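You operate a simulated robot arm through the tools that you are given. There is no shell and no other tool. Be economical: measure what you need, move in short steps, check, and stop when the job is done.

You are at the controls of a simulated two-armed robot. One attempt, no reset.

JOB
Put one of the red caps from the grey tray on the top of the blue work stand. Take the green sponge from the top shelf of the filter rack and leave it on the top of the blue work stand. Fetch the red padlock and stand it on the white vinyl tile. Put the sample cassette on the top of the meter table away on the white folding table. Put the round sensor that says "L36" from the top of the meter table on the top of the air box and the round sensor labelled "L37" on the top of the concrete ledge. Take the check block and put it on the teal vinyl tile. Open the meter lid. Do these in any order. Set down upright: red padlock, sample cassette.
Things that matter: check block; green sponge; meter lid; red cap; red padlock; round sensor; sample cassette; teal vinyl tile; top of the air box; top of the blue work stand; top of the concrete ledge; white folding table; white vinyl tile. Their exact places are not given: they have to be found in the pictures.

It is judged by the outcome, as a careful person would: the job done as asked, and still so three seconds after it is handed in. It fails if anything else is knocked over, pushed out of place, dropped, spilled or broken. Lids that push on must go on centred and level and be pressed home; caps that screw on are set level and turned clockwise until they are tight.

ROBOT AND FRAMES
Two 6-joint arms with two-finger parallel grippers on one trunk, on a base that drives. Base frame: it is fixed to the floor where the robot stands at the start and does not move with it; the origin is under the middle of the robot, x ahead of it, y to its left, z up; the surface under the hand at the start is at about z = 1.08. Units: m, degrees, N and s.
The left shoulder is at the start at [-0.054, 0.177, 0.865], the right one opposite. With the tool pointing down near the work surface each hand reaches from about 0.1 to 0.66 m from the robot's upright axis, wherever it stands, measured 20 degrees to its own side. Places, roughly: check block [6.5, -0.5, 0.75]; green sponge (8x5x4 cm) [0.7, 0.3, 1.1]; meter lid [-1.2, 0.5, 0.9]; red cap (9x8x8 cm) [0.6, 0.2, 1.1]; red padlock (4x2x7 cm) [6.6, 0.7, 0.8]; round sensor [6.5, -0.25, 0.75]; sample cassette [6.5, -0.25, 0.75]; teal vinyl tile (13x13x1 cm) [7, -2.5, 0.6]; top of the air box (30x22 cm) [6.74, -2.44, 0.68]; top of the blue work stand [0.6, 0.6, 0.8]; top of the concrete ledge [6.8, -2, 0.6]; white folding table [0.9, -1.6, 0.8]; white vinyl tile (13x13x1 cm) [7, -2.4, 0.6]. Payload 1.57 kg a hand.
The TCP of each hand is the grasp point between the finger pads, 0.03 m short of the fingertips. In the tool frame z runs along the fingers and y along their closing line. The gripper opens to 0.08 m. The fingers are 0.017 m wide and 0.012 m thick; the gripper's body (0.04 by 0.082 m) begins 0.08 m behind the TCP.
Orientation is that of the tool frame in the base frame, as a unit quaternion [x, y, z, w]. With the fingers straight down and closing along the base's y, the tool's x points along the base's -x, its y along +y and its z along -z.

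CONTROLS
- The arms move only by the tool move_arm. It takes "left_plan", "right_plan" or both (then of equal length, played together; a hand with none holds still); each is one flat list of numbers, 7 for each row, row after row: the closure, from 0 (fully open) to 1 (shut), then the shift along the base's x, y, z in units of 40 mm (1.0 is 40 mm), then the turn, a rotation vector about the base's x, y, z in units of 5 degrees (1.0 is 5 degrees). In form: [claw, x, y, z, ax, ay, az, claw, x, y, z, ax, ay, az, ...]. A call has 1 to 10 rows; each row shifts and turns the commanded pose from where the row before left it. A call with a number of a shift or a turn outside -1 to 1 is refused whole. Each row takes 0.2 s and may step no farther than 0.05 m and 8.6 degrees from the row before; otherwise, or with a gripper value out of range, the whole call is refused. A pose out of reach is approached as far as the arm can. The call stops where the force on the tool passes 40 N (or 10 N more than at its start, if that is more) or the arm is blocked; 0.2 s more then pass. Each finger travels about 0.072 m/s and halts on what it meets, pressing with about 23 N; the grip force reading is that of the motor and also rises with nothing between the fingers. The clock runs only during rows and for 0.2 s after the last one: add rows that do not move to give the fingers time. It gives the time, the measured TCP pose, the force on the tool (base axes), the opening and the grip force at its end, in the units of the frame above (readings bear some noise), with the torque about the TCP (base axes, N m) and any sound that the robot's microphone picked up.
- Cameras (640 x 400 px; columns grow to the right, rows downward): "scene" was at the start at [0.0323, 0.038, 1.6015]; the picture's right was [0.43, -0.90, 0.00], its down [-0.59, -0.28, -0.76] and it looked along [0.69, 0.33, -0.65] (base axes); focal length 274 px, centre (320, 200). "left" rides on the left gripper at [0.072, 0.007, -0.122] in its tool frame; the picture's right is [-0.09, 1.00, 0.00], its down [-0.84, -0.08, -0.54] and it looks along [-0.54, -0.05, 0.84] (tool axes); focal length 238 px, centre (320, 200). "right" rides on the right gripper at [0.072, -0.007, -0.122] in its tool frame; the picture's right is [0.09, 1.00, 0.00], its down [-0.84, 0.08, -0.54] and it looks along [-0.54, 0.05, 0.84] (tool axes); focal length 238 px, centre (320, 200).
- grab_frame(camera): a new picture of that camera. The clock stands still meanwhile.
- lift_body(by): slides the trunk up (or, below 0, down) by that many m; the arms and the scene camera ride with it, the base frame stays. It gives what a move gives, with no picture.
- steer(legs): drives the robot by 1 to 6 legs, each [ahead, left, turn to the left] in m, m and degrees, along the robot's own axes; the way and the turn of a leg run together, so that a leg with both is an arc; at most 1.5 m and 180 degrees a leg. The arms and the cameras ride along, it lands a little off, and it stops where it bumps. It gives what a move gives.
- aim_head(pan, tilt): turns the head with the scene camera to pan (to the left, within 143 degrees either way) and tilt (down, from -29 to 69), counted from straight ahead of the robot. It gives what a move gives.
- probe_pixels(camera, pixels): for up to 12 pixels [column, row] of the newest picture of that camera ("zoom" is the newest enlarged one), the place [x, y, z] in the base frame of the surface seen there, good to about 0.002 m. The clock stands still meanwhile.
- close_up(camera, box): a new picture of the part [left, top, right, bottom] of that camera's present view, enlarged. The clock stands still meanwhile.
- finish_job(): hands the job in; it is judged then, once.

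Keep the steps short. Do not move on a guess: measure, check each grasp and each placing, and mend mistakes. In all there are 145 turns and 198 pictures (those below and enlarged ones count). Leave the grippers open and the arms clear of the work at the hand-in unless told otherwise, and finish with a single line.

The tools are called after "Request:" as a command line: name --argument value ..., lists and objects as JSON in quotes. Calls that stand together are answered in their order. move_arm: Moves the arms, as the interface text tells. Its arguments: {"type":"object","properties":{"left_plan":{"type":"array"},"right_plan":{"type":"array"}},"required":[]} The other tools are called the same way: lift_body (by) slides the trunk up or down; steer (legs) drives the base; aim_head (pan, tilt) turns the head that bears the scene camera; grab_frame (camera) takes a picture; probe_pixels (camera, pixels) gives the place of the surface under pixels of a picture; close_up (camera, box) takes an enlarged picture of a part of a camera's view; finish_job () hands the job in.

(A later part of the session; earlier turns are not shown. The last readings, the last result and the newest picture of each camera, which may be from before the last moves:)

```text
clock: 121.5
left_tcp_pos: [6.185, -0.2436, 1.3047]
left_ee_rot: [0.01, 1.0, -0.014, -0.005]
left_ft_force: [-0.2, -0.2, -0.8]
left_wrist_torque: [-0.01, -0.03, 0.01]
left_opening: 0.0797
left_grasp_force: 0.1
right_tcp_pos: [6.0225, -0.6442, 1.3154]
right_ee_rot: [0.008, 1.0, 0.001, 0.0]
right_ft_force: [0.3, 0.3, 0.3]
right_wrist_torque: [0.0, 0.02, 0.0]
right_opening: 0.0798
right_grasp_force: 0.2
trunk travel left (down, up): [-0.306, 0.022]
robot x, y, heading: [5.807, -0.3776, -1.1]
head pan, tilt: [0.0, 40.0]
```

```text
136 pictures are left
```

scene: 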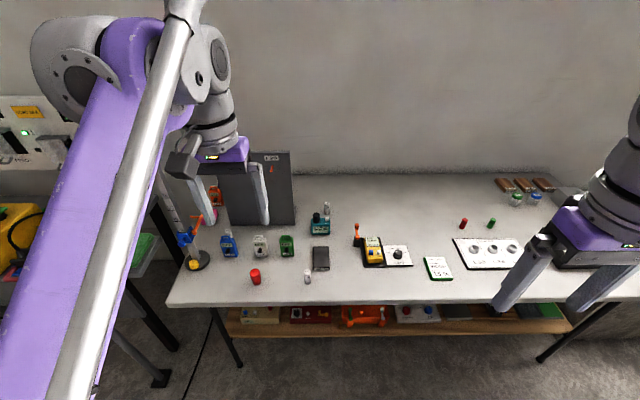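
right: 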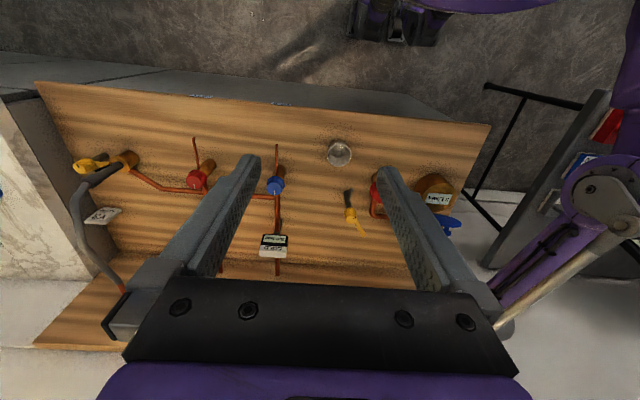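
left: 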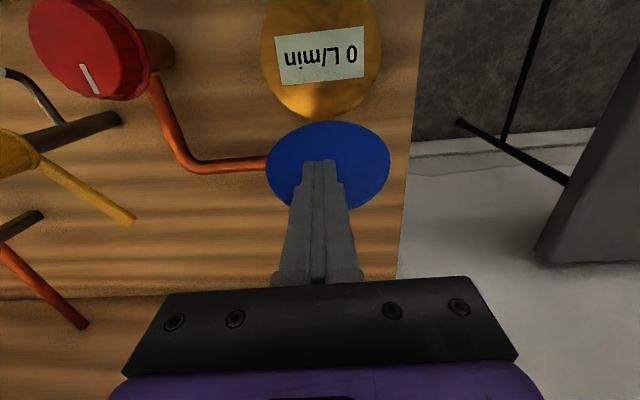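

Zoom on the table's left and middle parts to identify the items.

Request:
close_up --camera "scene" --box '[170, 180, 330, 300]'

Request:
close_up --camera "scene" --box '[300, 190, 460, 310]'

Request:
close_up --camera "scene" --box '[430, 170, 590, 290]'

```text
3.33 times, centred on (250, 240) of scene
```

zoom: 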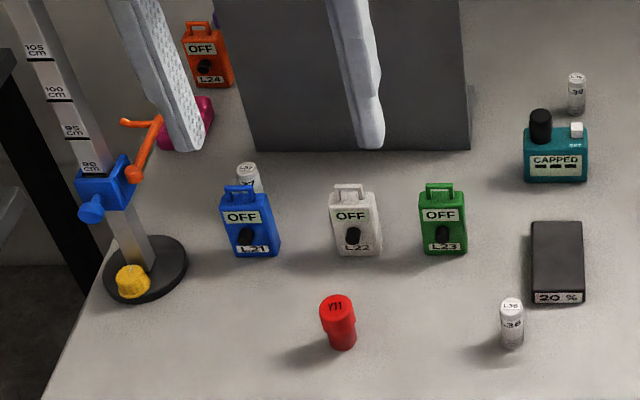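

```text
3.33 times, centred on (380, 250) of scene
```

zoom: 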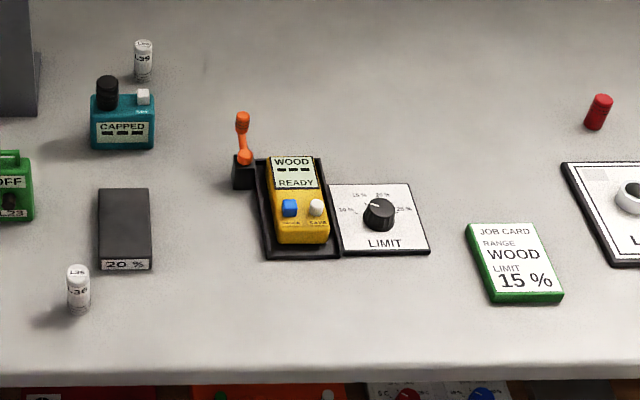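

```text
3.33 times, centred on (510, 230) of scene
```

zoom: 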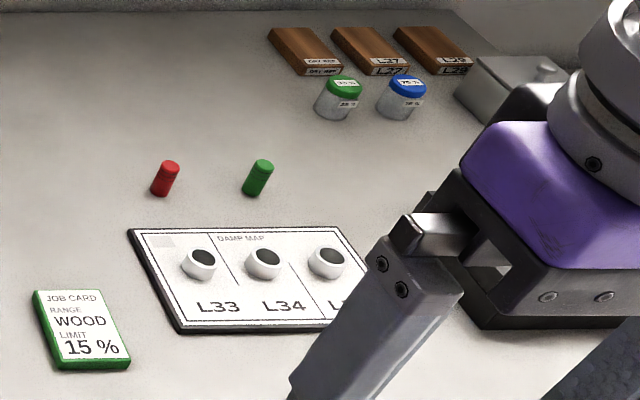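

Request:
close_up --camera "scene" --box '[285, 195, 345, 240]'

Request:
close_up --camera "scene" --box '[200, 210, 270, 290]'

Request:
close_up --camera "scene" --box '[285, 240, 345, 290]'

Request:
grab_frame --camera "left"

```text
8.89 times, centred on (315, 218) of scene
```

zoom: 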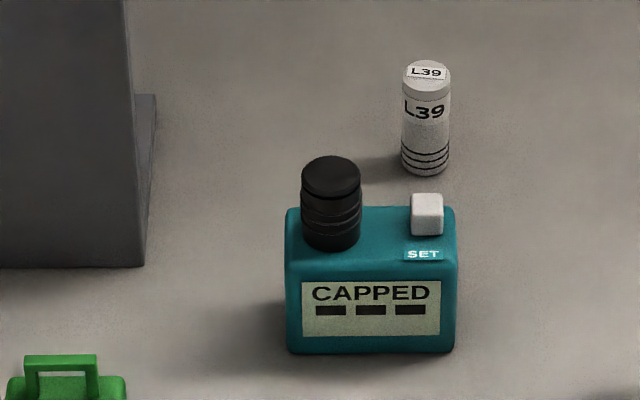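

```text
5.00 times, centred on (235, 250) of scene
```

zoom: 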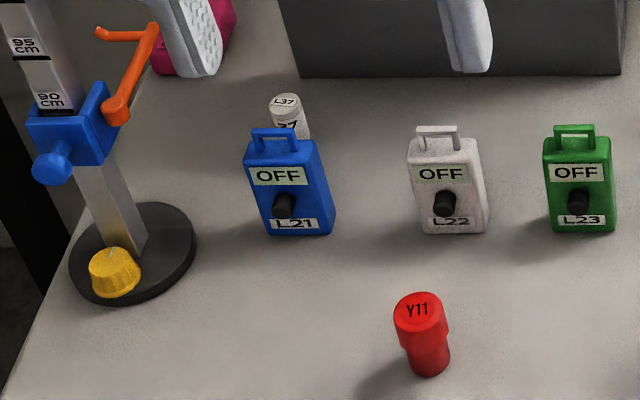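

```text
8.00 times, centred on (315, 265) of scene
```

zoom: 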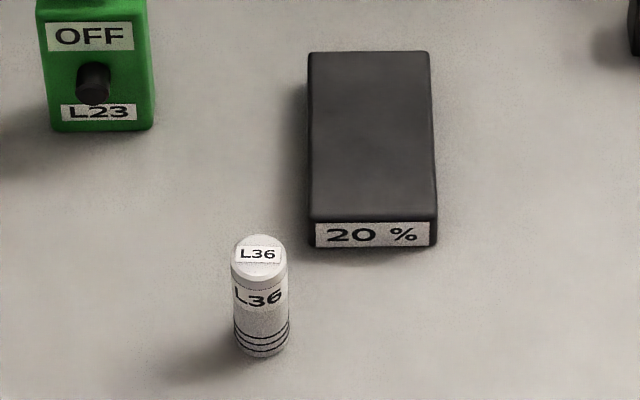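

```text
129 pictures are left
```

left: 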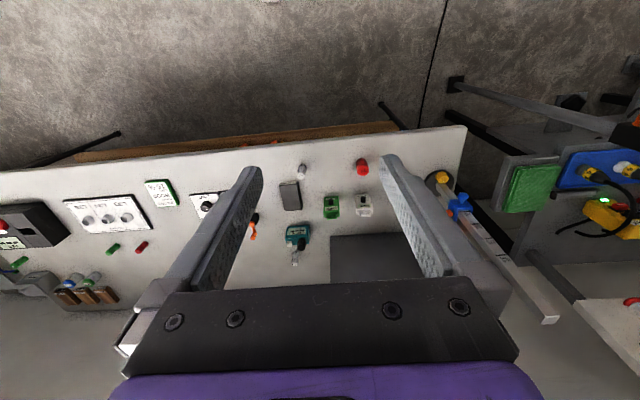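

I read: L36 at (307,276), L37 behind the blue L21 logger, L39 behind the teal device; a black "20 %" block; a red cylinder "Y11". Measure them.

Request:
grab_frame --camera "scene"

Request:
probe_pixels --camera "scene" --pixels '[[307, 270], [307, 278], [231, 223], [321, 255], [320, 270], [255, 272], [257, 282], [320, 227], [463, 222], [491, 222], [326, 208], [230, 243]]'

Request:
close_up --camera "scene" --box '[225, 255, 285, 295]'

```text
128 pictures are left
```

scene: 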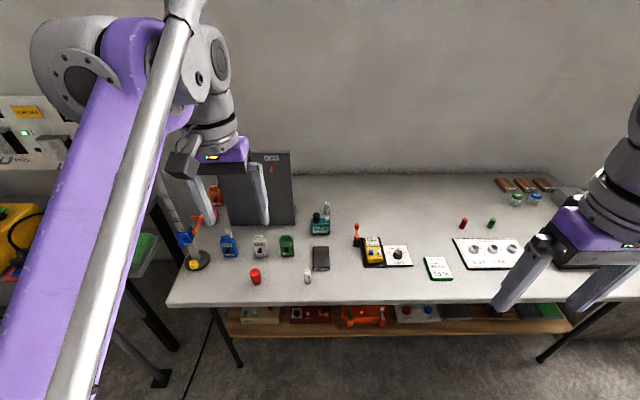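

```text
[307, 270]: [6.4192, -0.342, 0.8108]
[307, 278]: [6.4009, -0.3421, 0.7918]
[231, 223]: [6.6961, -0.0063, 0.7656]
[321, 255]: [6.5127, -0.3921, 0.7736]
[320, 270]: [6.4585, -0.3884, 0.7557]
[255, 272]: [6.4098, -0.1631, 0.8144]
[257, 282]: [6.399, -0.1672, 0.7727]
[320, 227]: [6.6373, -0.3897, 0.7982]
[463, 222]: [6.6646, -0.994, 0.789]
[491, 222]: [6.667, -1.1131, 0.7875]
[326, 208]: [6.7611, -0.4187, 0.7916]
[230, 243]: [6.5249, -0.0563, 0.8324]
```

```text
10.00 times, centred on (255, 275) of scene
```

zoom: 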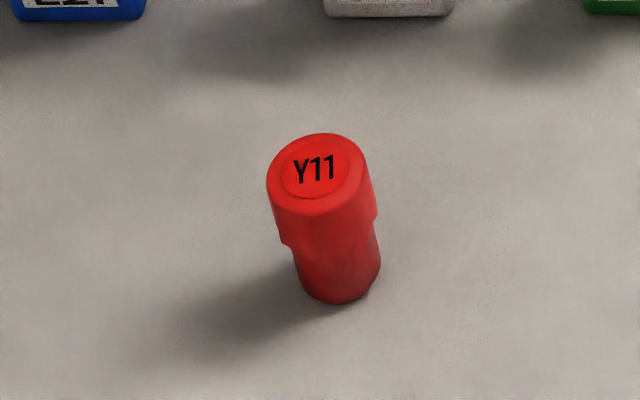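

The red "Y11" cylinder fits the cassette, the "20 %" block the check block. First trip: L36 in the left hand and check block in the right. Drive 0.15 m closer.

Request:
steer --legs '[[0.15, 0, 1]]'

Request:
aim_head --pan 0 --tilt 52

Request:
grab_frame --camera "scene"

```text
clock: 122.9
left_tcp_pos: [6.3322, -0.2406, 1.304]
left_ee_rot: [0.002, 1.0, -0.014, -0.005]
left_ft_force: [0.1, -0.2, 0.6]
left_wrist_torque: [0.04, -0.02, -0.01]
left_opening: 0.08
left_grasp_force: 0.0
right_tcp_pos: [6.1739, -0.6422, 1.3142]
right_ee_rot: [-0.001, 1.0, 0.0, 0.001]
right_ft_force: [0.2, -0.2, -0.3]
right_wrist_torque: [0.03, 0.0, 0.01]
right_opening: 0.0797
right_grasp_force: 0.1
trunk travel left (down, up): [-0.306, 0.022]
robot x, y, heading: [5.959, -0.3782, 0.2]
head pan, tilt: [0.0, 40.0]
```

```text
clock: 123.6
left_tcp_pos: [6.3327, -0.2402, 1.3036]
left_ee_rot: [0.002, 1.0, -0.013, -0.006]
left_ft_force: [0.2, -0.1, 0.8]
left_wrist_torque: [-0.04, -0.01, 0.02]
left_opening: 0.08
left_grasp_force: 0.1
right_tcp_pos: [6.1766, -0.6431, 1.3141]
right_ee_rot: [-0.001, 1.0, 0.001, 0.001]
right_ft_force: [-0.5, -0.1, -1.1]
right_wrist_torque: [-0.02, 0.02, -0.01]
right_opening: 0.0799
right_grasp_force: 0.0
trunk travel left (down, up): [-0.306, 0.022]
robot x, y, heading: [5.9629, -0.3779, -0.1]
head pan, tilt: [0.0, 52.0]
```

```text
126 pictures are left
```

scene: 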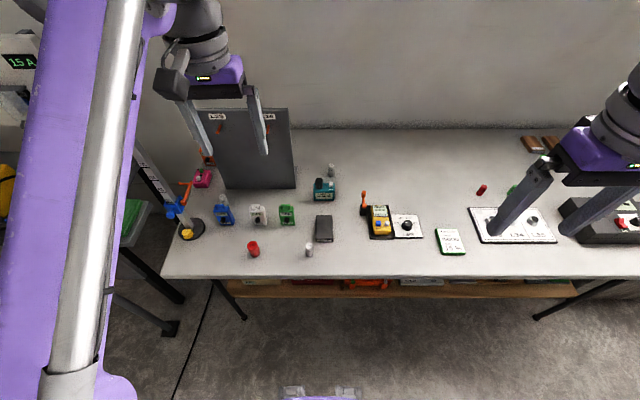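

Request:
probe_pixels --camera "scene" --pixels '[[309, 245], [309, 250], [305, 246], [313, 246], [316, 217], [332, 217], [316, 236], [332, 236], [324, 240], [300, 262], [253, 245], [330, 165]]'

Request:
close_up --camera "scene" --box '[280, 195, 360, 265]'

```text
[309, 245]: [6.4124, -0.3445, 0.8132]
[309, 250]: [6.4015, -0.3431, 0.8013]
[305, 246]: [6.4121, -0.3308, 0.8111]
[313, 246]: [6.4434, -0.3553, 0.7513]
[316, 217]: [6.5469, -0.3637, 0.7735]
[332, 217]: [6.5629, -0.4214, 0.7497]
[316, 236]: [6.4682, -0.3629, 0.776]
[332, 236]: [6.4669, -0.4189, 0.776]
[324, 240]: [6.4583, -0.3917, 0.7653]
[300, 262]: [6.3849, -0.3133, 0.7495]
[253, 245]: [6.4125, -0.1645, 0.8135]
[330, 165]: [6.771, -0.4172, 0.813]
```

```text
5.71 times, centred on (320, 230) of scene
```

zoom: 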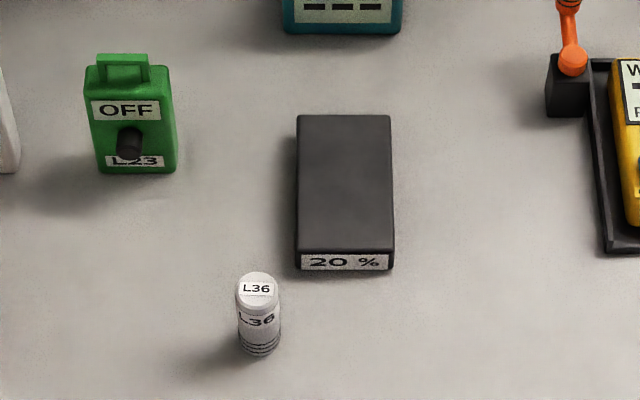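

L36 centre (6.412,-0.343), top 0.813; block y −0.362…−0.420, x 6.459…6.558, table z 0.7495. Left hand descends over L36, straightening its small tilt.

Request:
move_arm --left_plan '[0, 0.2, -0.257, -0.9, 0.032, -0.011, 0, 0, 0.2, -0.257, -0.9, 0.032, -0.011, 0, 0, 0.2, -0.257, -0.9, 0.032, -0.011, 0, 0, 0.2, -0.257, -0.9, 0.032, -0.011, 0, 0, 0.2, -0.257, -0.9, 0.032, -0.011, 0, 0, 0.2, -0.257, -0.9, 0.032, -0.011, 0, 0, 0.2, -0.257, -0.9, 0.032, -0.011, 0, 0, 0.2, -0.257, -0.9, 0.032, -0.011, 0, 0, 0.2, -0.257, -0.9, 0.032, -0.011, 0, 0, 0.2, -0.257, -0.9, 0.032, -0.011, 0]'

Request:
grab_frame --camera "left"

```text
clock: 125.8
left_tcp_pos: [6.4144, -0.3425, 0.9443]
left_ee_rot: [0.003, 1.0, 0.001, -0.001]
left_ft_force: [-0.1, 0.9, -0.3]
left_wrist_torque: [0.03, -0.04, 0.01]
left_opening: 0.0799
left_grasp_force: 0.0
right_tcp_pos: [6.1773, -0.6422, 1.315]
right_ee_rot: [-0.002, 1.0, 0.001, 0.001]
right_ft_force: [-0.6, -0.2, 0.0]
right_wrist_torque: [0.0, 0.02, -0.01]
right_opening: 0.0799
right_grasp_force: 0.0
trunk travel left (down, up): [-0.306, 0.022]
robot x, y, heading: [5.9612, -0.3785, 0.0]
head pan, tilt: [0.0, 52.0]
```

```text
124 pictures are left
```

left: 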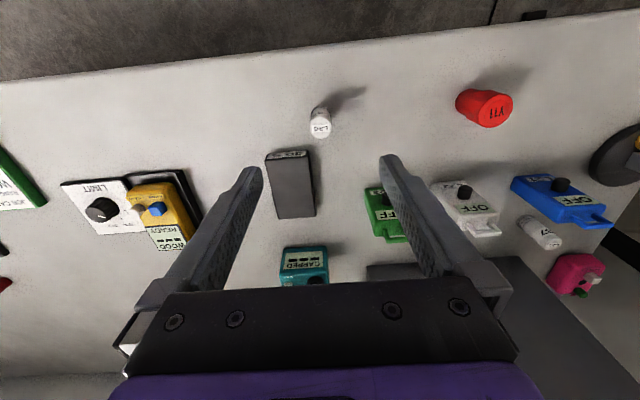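

Centered. Descend to TCP 0.787 and close on L36.

Request:
move_arm --left_plan '[0, -0.03, 0, -0.98, 0, 0, 0, 0, 0, 0, -0.98, 0, 0, 0, 0, 0, 0, -0.98, 0, 0, 0, 0, 0, 0, -0.98, 0, 0, 0, 0.5, 0, 0, 0, 0, 0, 0, 0.9, 0, 0, 0, 0, 0, 0, 0.9, 0, 0, 0, 0, 0, 0, 0.9, 0, 0, 0, 0, 0, 0, 0.9, 0, 0, 0, 0, 0, 0]'

Request:
grab_frame --camera "left"

```text
clock: 127.8
left_tcp_pos: [6.411, -0.3414, 0.7876]
left_ee_rot: [0.003, 1.0, 0.0, -0.001]
left_ft_force: [-1.0, -0.1, 0.9]
left_wrist_torque: [0.04, 0.0, -0.02]
left_opening: 0.0224
left_grasp_force: 23.0
right_tcp_pos: [6.1754, -0.6416, 1.3147]
right_ee_rot: [-0.001, 1.0, 0.001, 0.001]
right_ft_force: [0.7, 0.1, -0.4]
right_wrist_torque: [-0.03, 0.01, -0.02]
right_opening: 0.0801
right_grasp_force: 0.1
trunk travel left (down, up): [-0.306, 0.022]
robot x, y, heading: [5.9651, -0.3782, -0.1]
head pan, tilt: [0.0, 52.0]
```

```text
123 pictures are left
```

left: 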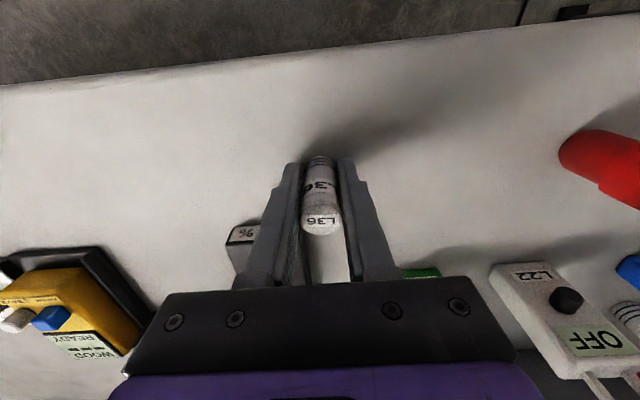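

Holding L36 (22 mm). Lift it out and aside.

Request:
move_arm --left_plan '[0.9, 0, 0, 0.5, 0, 0, 0, 0.9, 0, 0, 0.9, 0, 0, 0, 0.9, 0, 0, 0.9, 0, 0, 0, 0.9, -0.4, 0.5, 0.8, 0, 0, 0, 0.9, -0.4, 0.5, 0.8, 0, 0, 0, 0.9, -0.4, 0.5, 0.8, 0, 0, 0, 0.9, -0.4, 0.5, 0.8, 0, 0, 0, 0.9, -0.4, 0.5, 0.8, 0, 0, 0, 0.9, -0.4, 0.5, 0.8, 0, 0, 0, 0.9, -0.4, 0.5, 0.8, 0, 0, 0]'

Request:
move_arm --left_plan '[0.9, 0, 0, 0.4, 0, 0, 0, 0.9, 0, 0, 0.4, 0, 0, 0, 0.9, 0, 0, 0.4, 0, 0, 0, 0.9, 0, 0, 0.4, 0, 0, 0, 0.9, 0, 0, 0.4, 0, 0, 0, 0.9, 0, 0, 0.4, 0, 0, 0, 0.9, 0, 0, 0.4, 0, 0, 0, 0.9, 0, 0, 0.4, 0, 0, 0, 0.9, 0, 0, 0.4, 0, 0, 0, 0.9, 0, 0, 0.4, 0, 0, 0]' --right_plan '[0, 0.835, 0.62, -0.5, 0, 0, 0, 0, 0.835, 0.62, -0.5, 0, 0, 0, 0, 0.835, 0.62, -0.5, 0, 0, 0, 0, 0.835, 0.62, -0.5, 0, 0, 0, 0, 0.835, 0.62, -0.5, 0, 0, 0, 0, 0.835, 0.62, -0.5, 0, 0, 0, 0, 0.835, 0.62, -0.5, 0, 0, 0, 0, 0.835, 0.62, -0.5, 0, 0, 0, 0, 0.835, 0.62, -0.5, 0, 0, 0, 0, 0.835, 0.62, -0.5, 0, 0, 0]'

Request:
move_arm --right_plan '[0, 0, 0, -0.95, 0, 0, 0, 0, 0, 0, -0.95, 0, 0, 0, 0, 0, 0, -0.95, 0, 0, 0, 0, 0, 0, -0.95, 0, 0, 0, 0, 0, 0, -0.95, 0, 0, 0]'

Request:
grab_frame --camera "right"

```text
clock: 130.0
left_tcp_pos: [6.2979, -0.2023, 1.1044]
left_ee_rot: [0.002, 1.0, 0.0, -0.001]
left_ft_force: [0.3, -0.7, -1.2]
left_wrist_torque: [-0.02, -0.05, 0.02]
left_opening: 0.0221
left_grasp_force: 22.4
right_tcp_pos: [6.1744, -0.6421, 1.3147]
right_ee_rot: [0.0, 1.0, 0.0, 0.002]
right_ft_force: [-0.8, 0.1, 0.1]
right_wrist_torque: [-0.03, -0.04, -0.02]
right_opening: 0.0802
right_grasp_force: 0.1
trunk travel left (down, up): [-0.306, 0.022]
robot x, y, heading: [5.9554, -0.377, 0.1]
head pan, tilt: [0.0, 52.0]
```

```text
clock: 132.2
left_tcp_pos: [6.3023, -0.2014, 1.2634]
left_ee_rot: [0.002, 1.0, -0.001, -0.002]
left_ft_force: [-0.2, 0.4, -0.3]
left_wrist_torque: [-0.03, 0.01, 0.01]
left_opening: 0.0225
left_grasp_force: 23.6
right_tcp_pos: [6.5118, -0.3914, 1.1139]
right_ee_rot: [0.0, 1.0, 0.001, 0.0]
right_ft_force: [0.1, 1.5, -0.1]
right_wrist_torque: [-0.03, 0.0, 0.03]
right_opening: 0.0801
right_grasp_force: 0.0
trunk travel left (down, up): [-0.306, 0.022]
robot x, y, heading: [5.959, -0.3748, 0.0]
head pan, tilt: [0.0, 52.0]
```

```text
clock: 133.4
left_tcp_pos: [6.3005, -0.2021, 1.2631]
left_ee_rot: [0.003, 1.0, -0.001, -0.001]
left_ft_force: [0.0, -0.4, 0.2]
left_wrist_torque: [-0.01, 0.03, 0.01]
left_opening: 0.0224
left_grasp_force: 22.8
right_tcp_pos: [6.5099, -0.3935, 0.9249]
right_ee_rot: [-0.001, 1.0, 0.001, 0.001]
right_ft_force: [1.1, 0.1, 0.6]
right_wrist_torque: [0.02, -0.01, 0.0]
right_opening: 0.08
right_grasp_force: 0.0
trunk travel left (down, up): [-0.306, 0.022]
robot x, y, heading: [5.9611, -0.3761, -0.1]
head pan, tilt: [0.0, 52.0]
```

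```text
122 pictures are left
```

right: 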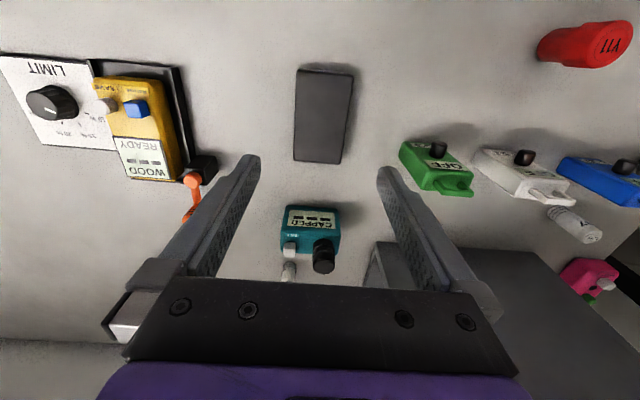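

Check block centre and yaw from this view.

Request:
probe_pixels --camera "right" --pixels '[[298, 75], [352, 78], [297, 158], [340, 160], [320, 115], [300, 100], [346, 100], [292, 115]]'

```text
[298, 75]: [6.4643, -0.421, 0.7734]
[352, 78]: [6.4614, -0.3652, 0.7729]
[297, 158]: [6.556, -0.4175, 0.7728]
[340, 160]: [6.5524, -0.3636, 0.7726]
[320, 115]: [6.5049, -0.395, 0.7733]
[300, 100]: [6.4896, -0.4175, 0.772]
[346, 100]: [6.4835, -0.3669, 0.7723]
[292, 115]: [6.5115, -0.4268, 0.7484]
```

Centre (6.51,-0.3915), aligned. Descend to 0.785 and close.

Request:
move_arm --right_plan '[0, 0, 0.05, -0.9, 0, 0, 0, 0, 0, 0, -0.9, 0, 0, 0, 0, 0, 0, -0.9, 0, 0, 0, 0, 0, 0, -0.78, 0, 0, 0, 0.4, 0, 0, 0, 0, 0, 0, 0.8, 0, 0, 0, 0, 0, 0, 0.8, 0, 0, 0, 0, 0, 0]'

```text
clock: 135.0
left_tcp_pos: [6.2997, -0.2021, 1.2636]
left_ee_rot: [0.002, 1.0, 0.0, -0.001]
left_ft_force: [-0.7, -0.4, -0.9]
left_wrist_torque: [0.0, 0.01, 0.02]
left_opening: 0.0227
left_grasp_force: 23.1
right_tcp_pos: [6.5092, -0.3918, 0.7865]
right_ee_rot: [-0.001, 1.0, 0.001, 0.001]
right_ft_force: [-0.2, 0.1, 0.5]
right_wrist_torque: [0.0, 0.0, -0.02]
right_opening: 0.0597
right_grasp_force: 22.8
trunk travel left (down, up): [-0.306, 0.022]
robot x, y, heading: [5.9631, -0.3776, -0.2]
head pan, tilt: [0.0, 52.0]
```

Gripped (60 mm). Lift and bring the right hand back.

Request:
move_arm --right_plan '[0.9, 0, 0, 0.5, 0, 0, 0, 0.9, 0, 0, 0.95, 0, 0, 0, 0.9, 0, 0, 0.95, 0, 0, 0, 0.9, 0, 0, 0.95, 0, 0, 0, 0.9, 0, 0, 0.95, 0, 0, 0, 0.9, -0.7, -0.5, 0.7, 0, 0, 0, 0.9, -0.7, -0.5, 0.7, 0, 0, 0, 0.9, -0.7, -0.5, 0.7, 0, 0, 0, 0.9, -0.7, -0.5, 0.7, 0, 0, 0, 0.9, -0.7, -0.5, 0.7, 0, 0, 0]'

Request:
move_arm --right_plan '[0.9, -0.5, -0.5, 0.7, 0, 0, 0, 0.9, -0.5, -0.5, 0.7, 0, 0, 0, 0.9, -0.5, -0.5, 0.7, 0, 0, 0, 0.9, -0.5, -0.3, 0.7, 0, 0, 0, 0.9, -0.5, 0, 0.7, 0, 0, 0]'

Request:
grab_frame --camera "right"

Request:
aim_head --pan -65 --tilt 30

Request:
grab_frame --camera "scene"

```text
clock: 137.2
left_tcp_pos: [6.2991, -0.2038, 1.2642]
left_ee_rot: [0.003, 1.0, 0.0, -0.001]
left_ft_force: [-0.4, -0.1, -0.2]
left_wrist_torque: [-0.01, 0.0, -0.04]
left_opening: 0.0227
left_grasp_force: 22.7
right_tcp_pos: [6.3695, -0.4914, 1.0985]
right_ee_rot: [0.0, 1.0, 0.002, 0.002]
right_ft_force: [-0.2, 0.4, -2.3]
right_wrist_torque: [0.0, 0.0, -0.01]
right_opening: 0.0598
right_grasp_force: 23.4
trunk travel left (down, up): [-0.306, 0.022]
robot x, y, heading: [5.9646, -0.3809, 0.1]
head pan, tilt: [0.0, 52.0]
```

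```text
clock: 138.4
left_tcp_pos: [6.2987, -0.2024, 1.263]
left_ee_rot: [0.003, 1.0, 0.0, -0.001]
left_ft_force: [-0.7, -0.4, -1.1]
left_wrist_torque: [0.01, 0.04, -0.01]
left_opening: 0.0227
left_grasp_force: 22.5
right_tcp_pos: [6.269, -0.5651, 1.239]
right_ee_rot: [-0.002, 1.0, 0.001, 0.001]
right_ft_force: [-0.2, 0.1, -1.9]
right_wrist_torque: [0.0, -0.03, 0.03]
right_opening: 0.0597
right_grasp_force: 23.1
trunk travel left (down, up): [-0.306, 0.022]
robot x, y, heading: [5.9586, -0.3791, 0.0]
head pan, tilt: [0.0, 52.0]
```

```text
121 pictures are left
```

right: 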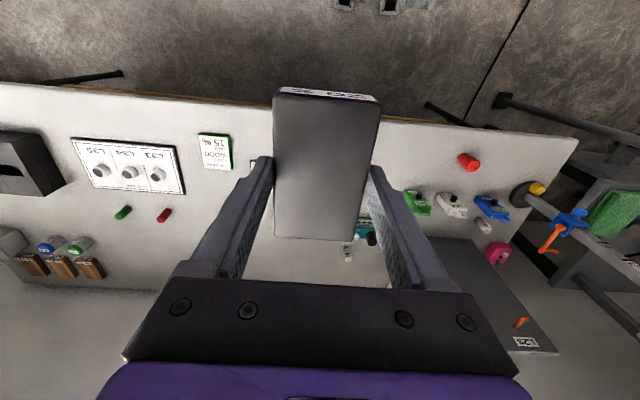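

```text
clock: 139.8
left_tcp_pos: [6.2991, -0.2032, 1.2638]
left_ee_rot: [0.002, 1.0, 0.001, -0.001]
left_ft_force: [0.4, -0.3, -0.7]
left_wrist_torque: [-0.01, 0.05, 0.0]
left_opening: 0.0221
left_grasp_force: 22.6
right_tcp_pos: [6.2696, -0.5652, 1.2375]
right_ee_rot: [-0.002, 1.0, 0.0, 0.001]
right_ft_force: [0.2, -0.4, -1.8]
right_wrist_torque: [-0.05, 0.0, 0.0]
right_opening: 0.0595
right_grasp_force: 23.1
trunk travel left (down, up): [-0.306, 0.022]
robot x, y, heading: [5.9599, -0.3758, 0.1]
head pan, tilt: [-65.0, 30.0]
```

```text
120 pictures are left
```

scene: 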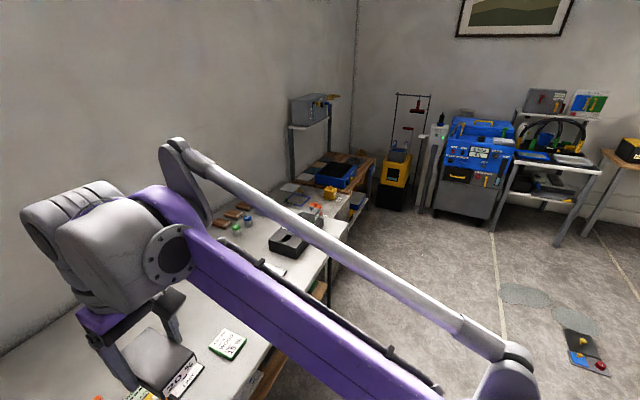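

Probing the floor path to the right and the ledge/bench targets.

Request:
probe_pixels --camera "scene" --pixels '[[580, 345], [525, 295], [385, 208], [480, 220], [450, 300], [560, 215], [335, 172], [290, 185], [302, 198], [355, 158], [285, 187], [330, 185]]'

Request:
close_up --camera "scene" --box '[220, 80, 420, 240]'

```text
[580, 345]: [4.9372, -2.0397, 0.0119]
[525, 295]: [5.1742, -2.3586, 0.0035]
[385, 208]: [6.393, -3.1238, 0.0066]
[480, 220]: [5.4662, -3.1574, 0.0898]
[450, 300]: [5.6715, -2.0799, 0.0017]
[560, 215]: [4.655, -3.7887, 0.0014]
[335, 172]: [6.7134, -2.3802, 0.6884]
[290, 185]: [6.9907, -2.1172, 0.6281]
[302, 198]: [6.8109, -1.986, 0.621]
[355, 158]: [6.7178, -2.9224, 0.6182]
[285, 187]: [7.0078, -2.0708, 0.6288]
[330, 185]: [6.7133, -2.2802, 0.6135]
```

```text
2.50 times, centred on (320, 160) of scene
```

zoom: 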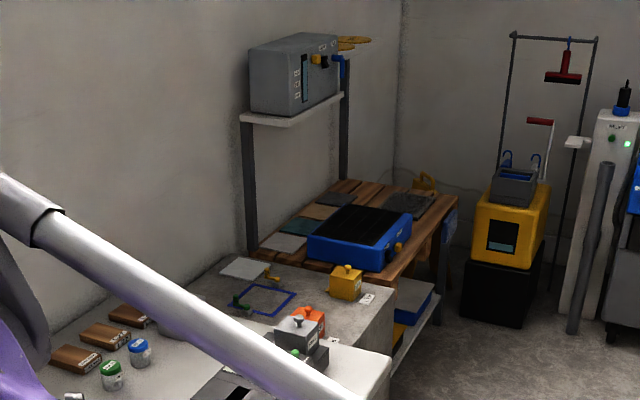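

Tiles lie behind the blue air box on the wooden bench. Back up 0.25 m and strafe right ~1.8 m.

Request:
steer --legs '[[-0.25, 0, 0], [0, -0.95, 0], [0, -0.9, 0]]'

Request:
aim_head --pan -10 --tilt 35

Request:
grab_frame --camera "scene"

```text
clock: 157.8
left_tcp_pos: [6.0496, -2.0538, 1.2631]
left_ee_rot: [0.003, 1.0, 0.0, -0.001]
left_ft_force: [-0.4, -0.1, 0.7]
left_wrist_torque: [-0.01, -0.04, -0.02]
left_opening: 0.0225
left_grasp_force: 23.2
right_tcp_pos: [6.0193, -2.4174, 1.2373]
right_ee_rot: [-0.001, 1.0, 0.001, 0.001]
right_ft_force: [0.6, 0.4, -3.1]
right_wrist_torque: [0.03, -0.01, -0.03]
right_opening: 0.0596
right_grasp_force: 23.2
trunk travel left (down, up): [-0.306, 0.022]
robot x, y, heading: [5.7092, -2.2278, 0.0]
head pan, tilt: [-65.0, 30.0]
```

```text
clock: 159.0
left_tcp_pos: [6.049, -2.0549, 1.2639]
left_ee_rot: [0.003, 1.0, 0.0, -0.001]
left_ft_force: [-0.3, 0.8, 0.1]
left_wrist_torque: [0.02, -0.03, 0.02]
left_opening: 0.0223
left_grasp_force: 23.0
right_tcp_pos: [6.0176, -2.4163, 1.2374]
right_ee_rot: [-0.001, 1.0, 0.0, 0.001]
right_ft_force: [-0.6, -0.2, -1.9]
right_wrist_torque: [0.01, -0.02, 0.0]
right_opening: 0.0597
right_grasp_force: 23.2
trunk travel left (down, up): [-0.306, 0.022]
robot x, y, heading: [5.7093, -2.2279, 0.1]
head pan, tilt: [-10.0, 35.0]
```

```text
118 pictures are left
```

scene: 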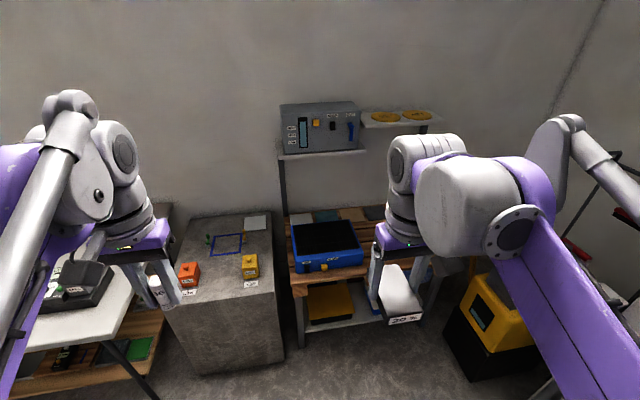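

Request:
close_up --camera "scene" --box '[170, 90, 450, 270]'

Request:
probe_pixels --camera "scene" --pixels '[[300, 218], [326, 216], [352, 214], [280, 154], [366, 150], [310, 230], [345, 245], [255, 222], [230, 245], [240, 275], [365, 128], [300, 262]]'

```text
2.22 times, centred on (310, 180) of scene
```

zoom: 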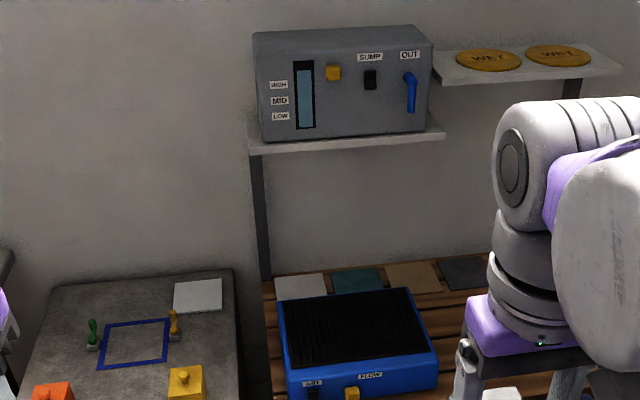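

```text
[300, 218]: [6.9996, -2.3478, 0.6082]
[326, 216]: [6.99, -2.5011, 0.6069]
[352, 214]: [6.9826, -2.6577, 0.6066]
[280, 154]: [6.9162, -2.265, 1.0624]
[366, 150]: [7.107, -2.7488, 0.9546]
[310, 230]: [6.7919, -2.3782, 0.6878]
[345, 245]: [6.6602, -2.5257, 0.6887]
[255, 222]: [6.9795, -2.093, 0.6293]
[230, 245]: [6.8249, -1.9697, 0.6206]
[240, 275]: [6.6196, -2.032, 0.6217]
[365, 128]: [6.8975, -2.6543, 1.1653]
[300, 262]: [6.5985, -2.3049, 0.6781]
```

Tiles: white (7.00,-2.35), teal (6.99,-2.50), z 0.607, under a shelf whose front edge is x≈6.916, z≈1.06. I measure ledge side, lower shelf front and tile corners.

Request:
probe_pixels --camera "scene" --pixels '[[282, 300], [284, 340], [300, 345], [345, 322], [400, 325], [410, 318], [330, 320], [350, 262], [318, 210], [338, 222], [292, 222], [313, 220]]'

Request:
close_up --camera "scene" --box '[270, 190, 430, 350]'

```text
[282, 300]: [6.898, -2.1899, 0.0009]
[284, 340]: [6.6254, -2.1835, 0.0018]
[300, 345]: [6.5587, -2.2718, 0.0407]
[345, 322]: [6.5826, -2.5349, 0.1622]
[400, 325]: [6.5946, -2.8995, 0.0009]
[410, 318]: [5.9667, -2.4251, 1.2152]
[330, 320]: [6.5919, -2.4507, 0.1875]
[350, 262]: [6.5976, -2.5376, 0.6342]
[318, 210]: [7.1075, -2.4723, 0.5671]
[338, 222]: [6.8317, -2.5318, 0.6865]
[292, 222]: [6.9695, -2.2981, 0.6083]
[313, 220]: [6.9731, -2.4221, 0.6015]
```

```text
2.50 times, centred on (350, 270) of scene
```

zoom: 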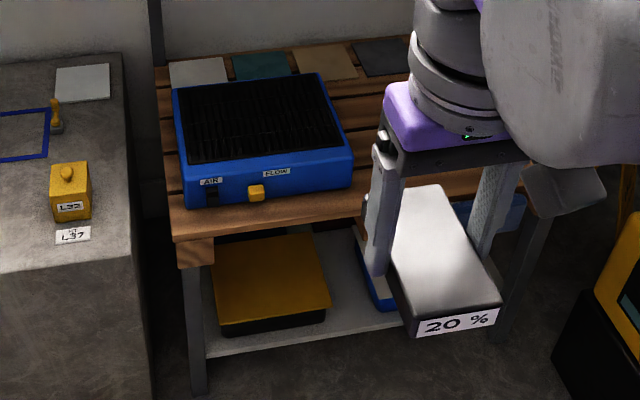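

Bench front leg at x≈6.56, ledge's side at y≈-2.185. I drive to about (6.32,-2.43).

Request:
steer --legs '[[0, -0.2, 0], [0.4, 0, 0], [0.2, 0, 0]]'

Request:
aim_head --pan 0 --tilt 50

Request:
grab_frame --camera "scene"

Request:
grab_frame --camera "right"

```text
clock: 164.7
left_tcp_pos: [6.644, -2.2527, 1.2648]
left_ee_rot: [0.002, 1.0, 0.0, 0.0]
left_ft_force: [0.5, 0.4, -0.7]
left_wrist_torque: [0.0, 0.01, 0.03]
left_opening: 0.0223
left_grasp_force: 22.6
right_tcp_pos: [6.6153, -2.6147, 1.2389]
right_ee_rot: [-0.001, 1.0, 0.001, 0.0]
right_ft_force: [-0.2, -0.3, -2.2]
right_wrist_torque: [-0.03, 0.03, 0.0]
right_opening: 0.0597
right_grasp_force: 22.9
trunk travel left (down, up): [-0.306, 0.022]
robot x, y, heading: [6.3058, -2.4305, 0.2]
head pan, tilt: [-10.0, 35.0]
```

```text
clock: 165.4
left_tcp_pos: [6.6457, -2.2514, 1.2632]
left_ee_rot: [0.003, 1.0, 0.0, -0.001]
left_ft_force: [-1.1, 0.2, 0.3]
left_wrist_torque: [0.01, 0.03, -0.01]
left_opening: 0.0225
left_grasp_force: 23.0
right_tcp_pos: [6.615, -2.615, 1.2377]
right_ee_rot: [-0.001, 1.0, 0.001, 0.001]
right_ft_force: [-0.6, 0.6, -2.0]
right_wrist_torque: [-0.04, -0.01, -0.02]
right_opening: 0.0597
right_grasp_force: 23.1
trunk travel left (down, up): [-0.306, 0.022]
robot x, y, heading: [6.3085, -2.4304, 0.1]
head pan, tilt: [0.0, 50.0]
```

```text
115 pictures are left
```

scene: 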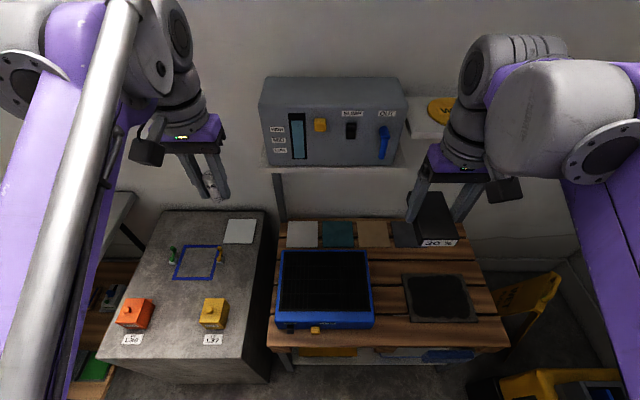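

```text
114 pictures are left
```

right: 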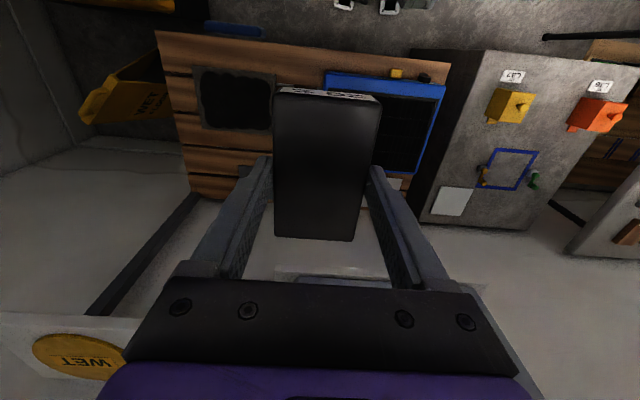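

Clear view of tiles now: white (302,235), teal (338,235). Measure corners and shelf edge.

Request:
probe_pixels --camera "scene" --pixels '[[289, 224], [316, 224], [316, 245], [289, 245], [324, 223], [351, 223], [353, 244], [326, 244], [265, 166], [405, 163], [345, 251], [285, 252]]'

Request:
probe_pixels --camera "scene" --pixels '[[366, 252], [283, 310], [370, 310], [320, 280], [335, 152], [200, 262], [240, 230], [150, 260], [390, 250], [425, 225]]'

```text
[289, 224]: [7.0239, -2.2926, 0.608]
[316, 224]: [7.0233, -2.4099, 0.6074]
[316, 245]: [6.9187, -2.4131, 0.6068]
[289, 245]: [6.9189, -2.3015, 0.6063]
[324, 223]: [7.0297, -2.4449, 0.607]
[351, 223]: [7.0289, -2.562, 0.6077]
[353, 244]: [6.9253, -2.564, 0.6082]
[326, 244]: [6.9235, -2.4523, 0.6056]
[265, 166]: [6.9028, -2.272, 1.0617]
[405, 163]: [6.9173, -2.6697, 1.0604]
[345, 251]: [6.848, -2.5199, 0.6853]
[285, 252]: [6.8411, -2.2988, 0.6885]
```

```text
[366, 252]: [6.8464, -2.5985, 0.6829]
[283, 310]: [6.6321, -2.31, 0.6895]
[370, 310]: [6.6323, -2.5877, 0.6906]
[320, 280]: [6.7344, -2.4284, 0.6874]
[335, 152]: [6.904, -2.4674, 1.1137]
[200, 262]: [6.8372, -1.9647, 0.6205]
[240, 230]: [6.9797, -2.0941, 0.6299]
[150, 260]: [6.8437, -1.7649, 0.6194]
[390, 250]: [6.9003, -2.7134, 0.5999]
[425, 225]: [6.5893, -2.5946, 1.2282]
```

Tile centres: white (6.97,-2.352), teal (6.977,-2.505). I'll enter beside the air box at y≈-2.67 low under the shelf. Check heights there first, and edge forward 3.5 cm.

Request:
steer --legs '[[0.038, 0, 0]]'

Request:
grab_frame --camera "scene"

Request:
probe_pixels --camera "scene" --pixels '[[420, 130], [410, 110], [440, 295], [440, 275], [408, 275], [385, 290], [395, 235], [375, 235], [480, 318], [390, 310], [437, 190], [418, 145]]'

```text
clock: 166.3
left_tcp_pos: [6.6711, -2.26, 1.2621]
left_ee_rot: [0.006, 1.0, -0.001, -0.002]
left_ft_force: [0.4, 0.7, 0.7]
left_wrist_torque: [0.03, 0.04, 0.0]
left_opening: 0.0224
left_grasp_force: 22.9
right_tcp_pos: [6.6381, -2.6225, 1.2379]
right_ee_rot: [0.001, 1.0, 0.001, -0.001]
right_ft_force: [0.7, -0.5, -2.3]
right_wrist_torque: [-0.05, 0.06, 0.01]
right_opening: 0.0598
right_grasp_force: 23.6
trunk travel left (down, up): [-0.306, 0.022]
robot x, y, heading: [6.3304, -2.4362, -0.3]
head pan, tilt: [0.0, 50.0]
stopped in leg 1: the robot was blocked; the commanded pose is now the measured one
```

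```text
113 pictures are left
```

scene: 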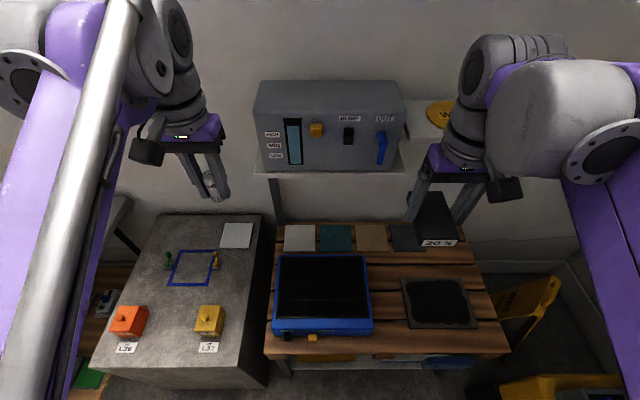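

```text
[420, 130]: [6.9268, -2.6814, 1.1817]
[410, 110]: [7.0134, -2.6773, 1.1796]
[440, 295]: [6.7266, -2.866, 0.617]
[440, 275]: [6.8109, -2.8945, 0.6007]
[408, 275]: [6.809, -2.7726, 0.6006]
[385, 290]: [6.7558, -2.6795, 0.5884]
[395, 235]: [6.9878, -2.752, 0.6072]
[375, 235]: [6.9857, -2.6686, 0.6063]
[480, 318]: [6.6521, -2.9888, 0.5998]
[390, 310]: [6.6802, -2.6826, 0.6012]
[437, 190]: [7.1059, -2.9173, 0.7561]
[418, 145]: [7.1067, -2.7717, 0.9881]
```

Touching the bench at axis x=6.330; that's the closest. Right hand: descend at (6.76,-2.67) beside the air box.

Request:
move_arm --right_plan '[0.9, 0.305, -0.12, -0.95, 0, 0, 0, 0.9, 0.305, -0.12, -0.95, 0, 0, 0, 0.9, 0.305, -0.12, -0.95, 0, 0, 0, 0.9, 0.305, -0.12, -0.95, 0, 0, 0, 0.9, 0.305, -0.12, -0.95, 0, 0, 0, 0.9, 0.305, -0.12, -0.95, 0, 0, 0, 0.9, 0.305, -0.12, -0.95, 0, 0, 0, 0.9, 0.305, -0.12, -0.95, 0, 0, 0, 0.9, 0.305, -0.12, -0.95, 0, 0, 0, 0.9, 0.305, -0.12, -0.95, 0, 0, 0]'

Request:
grab_frame --camera "scene"

Request:
grab_frame --camera "right"

```text
clock: 168.5
left_tcp_pos: [6.6687, -2.2628, 1.2637]
left_ee_rot: [0.005, 1.0, 0.0, -0.001]
left_ft_force: [1.1, -0.1, -0.2]
left_wrist_torque: [-0.01, -0.01, -0.01]
left_opening: 0.0224
left_grasp_force: 22.8
right_tcp_pos: [6.7561, -2.6708, 0.8565]
right_ee_rot: [0.002, 1.0, 0.001, 0.0]
right_ft_force: [0.5, -0.5, -1.9]
right_wrist_torque: [-0.05, 0.0, 0.02]
right_opening: 0.0598
right_grasp_force: 23.3
trunk travel left (down, up): [-0.306, 0.022]
robot x, y, heading: [6.33, -2.4352, -0.3]
head pan, tilt: [0.0, 50.0]
```

```text
112 pictures are left
```

scene: 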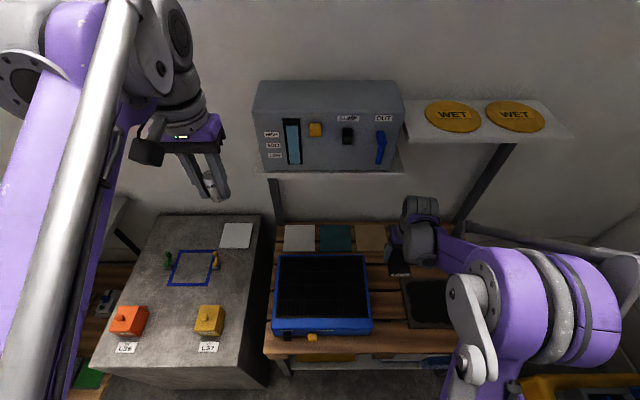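

```text
111 pictures are left
```

right: 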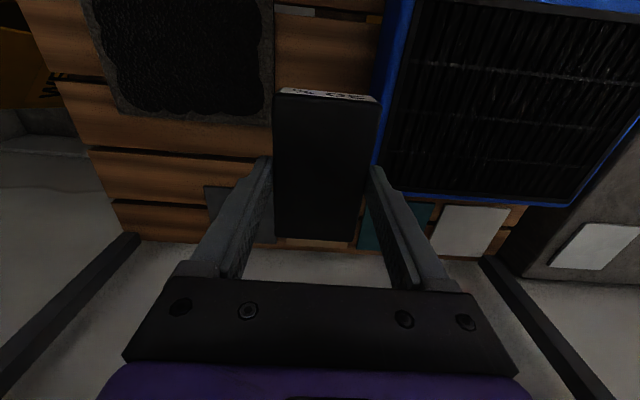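

Clear. Descend to TCP 0.68.

Request:
move_arm --right_plan '[0.9, 0, 0, -0.9, 0, 0, 0, 0.9, 0, 0, -0.9, 0, 0, 0, 0.9, 0, 0, -0.9, 0, 0, 0, 0.9, 0, 0, -0.9, 0, 0, 0, 0.9, 0, 0, -0.82, 0, 0, 0]'

Request:
grab_frame --camera "scene"

Request:
probe_pixels --camera "scene" --pixels '[[415, 215], [425, 225], [410, 240], [440, 240], [470, 260], [400, 225], [520, 260]]'

```text
clock: 169.7
left_tcp_pos: [6.667, -2.2621, 1.2638]
left_ee_rot: [0.005, 1.0, 0.0, -0.001]
left_ft_force: [0.6, 0.7, -0.4]
left_wrist_torque: [0.02, -0.02, 0.02]
left_opening: 0.0221
left_grasp_force: 23.0
right_tcp_pos: [6.7563, -2.6712, 0.6803]
right_ee_rot: [0.002, 1.0, 0.001, 0.0]
right_ft_force: [-0.6, -0.9, -1.6]
right_wrist_torque: [-0.03, 0.03, 0.01]
right_opening: 0.0592
right_grasp_force: 22.6
trunk travel left (down, up): [-0.306, 0.022]
robot x, y, heading: [6.3287, -2.4354, -0.0]
head pan, tilt: [0.0, 50.0]
```

```text
110 pictures are left
```

scene: 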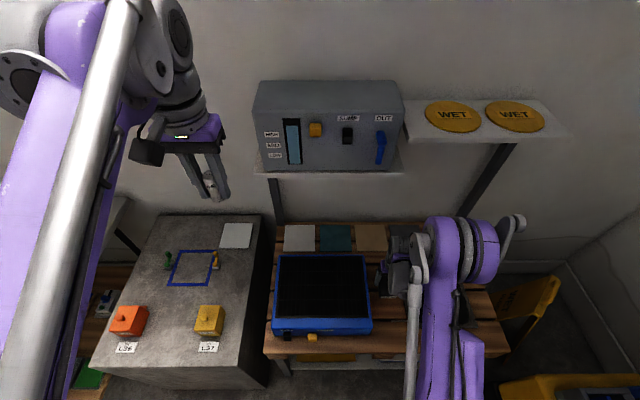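

```text
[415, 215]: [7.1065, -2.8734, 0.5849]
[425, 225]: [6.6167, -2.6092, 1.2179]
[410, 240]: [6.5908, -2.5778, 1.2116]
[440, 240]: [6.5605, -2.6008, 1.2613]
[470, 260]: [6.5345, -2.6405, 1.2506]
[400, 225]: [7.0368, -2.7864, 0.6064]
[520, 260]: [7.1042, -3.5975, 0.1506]
```

Elbow drops as the arm extends, so it will pass under the shelf. Move forward 0.19 m low.

Request:
move_arm --right_plan '[0.9, 0.9, 0, 0, 0, 0, 0, 0.9, 0.9, 0, 0, 0, 0, 0, 0.9, 0.9, 0, 0, 0, 0, 0, 0.9, 0.9, 0, 0, 0, 0, 0, 0.9, 0.9, 0, 0, 0, 0, 0, 0.9, 0.6, 0, 0, 0, 0, 0]'

Request:
grab_frame --camera "scene"

Request:
grab_frame --camera "right"

```text
clock: 171.1
left_tcp_pos: [6.6664, -2.2616, 1.2641]
left_ee_rot: [0.005, 1.0, 0.001, -0.002]
left_ft_force: [-0.1, -0.2, -0.8]
left_wrist_torque: [0.0, -0.01, -0.04]
left_opening: 0.0228
left_grasp_force: 23.2
right_tcp_pos: [6.9618, -2.6728, 0.6797]
right_ee_rot: [0.002, 1.0, 0.001, 0.0]
right_ft_force: [-0.1, -0.5, -2.5]
right_wrist_torque: [0.02, 0.01, 0.04]
right_opening: 0.0594
right_grasp_force: 22.6
trunk travel left (down, up): [-0.306, 0.022]
robot x, y, heading: [6.3303, -2.4384, -0.4]
head pan, tilt: [0.0, 50.0]
```

```text
109 pictures are left
```

scene: 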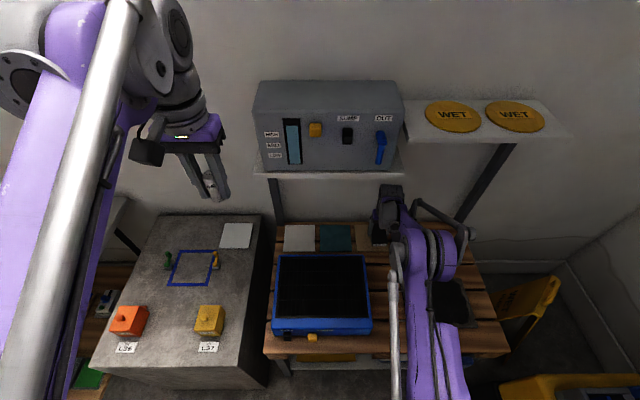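

```text
108 pictures are left
```

right: 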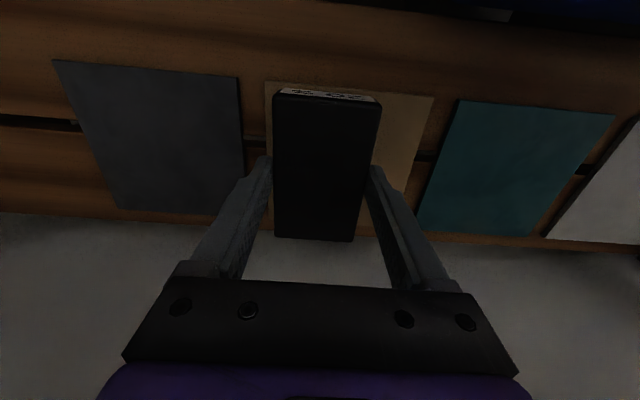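

Reached without trouble. Shift left 0.168 m over the teal tile, 8 mm farther.

Request:
move_arm --right_plan '[0.9, 0.04, 0.84, 0, 0, 0, 0, 0.9, 0.04, 0.84, 0, 0, 0, 0, 0.9, 0.04, 0.84, 0, 0, 0, 0, 0.9, 0.04, 0.84, 0, 0, 0, 0, 0.9, 0.04, 0.84, 0, 0, 0, 0]'

Request:
grab_frame --camera "right"

```text
clock: 172.3
left_tcp_pos: [6.6675, -2.2614, 1.263]
left_ee_rot: [0.005, 1.0, 0.0, -0.001]
left_ft_force: [0.0, 0.6, -0.3]
left_wrist_torque: [0.01, 0.03, 0.02]
left_opening: 0.0223
left_grasp_force: 23.1
right_tcp_pos: [6.9684, -2.5032, 0.6798]
right_ee_rot: [0.002, 1.0, 0.001, 0.001]
right_ft_force: [0.9, 0.0, -2.2]
right_wrist_torque: [-0.01, 0.0, -0.03]
right_opening: 0.0597
right_grasp_force: 23.1
trunk travel left (down, up): [-0.306, 0.022]
robot x, y, heading: [6.3271, -2.4368, -0.5]
head pan, tilt: [0.0, 50.0]
```

```text
107 pictures are left
```

right: 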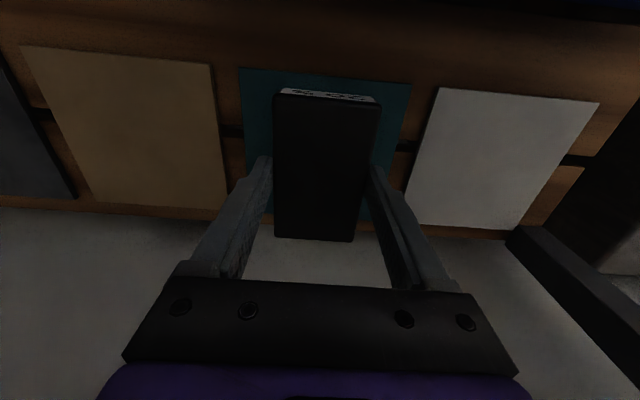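

Over the teal tile. Lower 36 mm, check contact.

Request:
move_arm --right_plan '[0.9, 0, 0, -0.5, 0, 0, 0, 0.9, 0, 0, -0.3, 0, 0, 0, 0.9, 0, 0, -0.1, 0, 0, 0]'

```text
clock: 173.1
left_tcp_pos: [6.6674, -2.2623, 1.2644]
left_ee_rot: [0.005, 1.0, 0.0, -0.001]
left_ft_force: [-0.2, 0.2, 0.1]
left_wrist_torque: [0.02, 0.0, -0.03]
left_opening: 0.0223
left_grasp_force: 22.9
right_tcp_pos: [6.9688, -2.5042, 0.6439]
right_ee_rot: [0.002, 1.0, 0.001, 0.001]
right_ft_force: [0.1, 0.1, -1.7]
right_wrist_torque: [0.0, 0.0, -0.03]
right_opening: 0.0597
right_grasp_force: 22.7
trunk travel left (down, up): [-0.306, 0.022]
robot x, y, heading: [6.328, -2.4347, -0.5]
head pan, tilt: [0.0, 50.0]
```

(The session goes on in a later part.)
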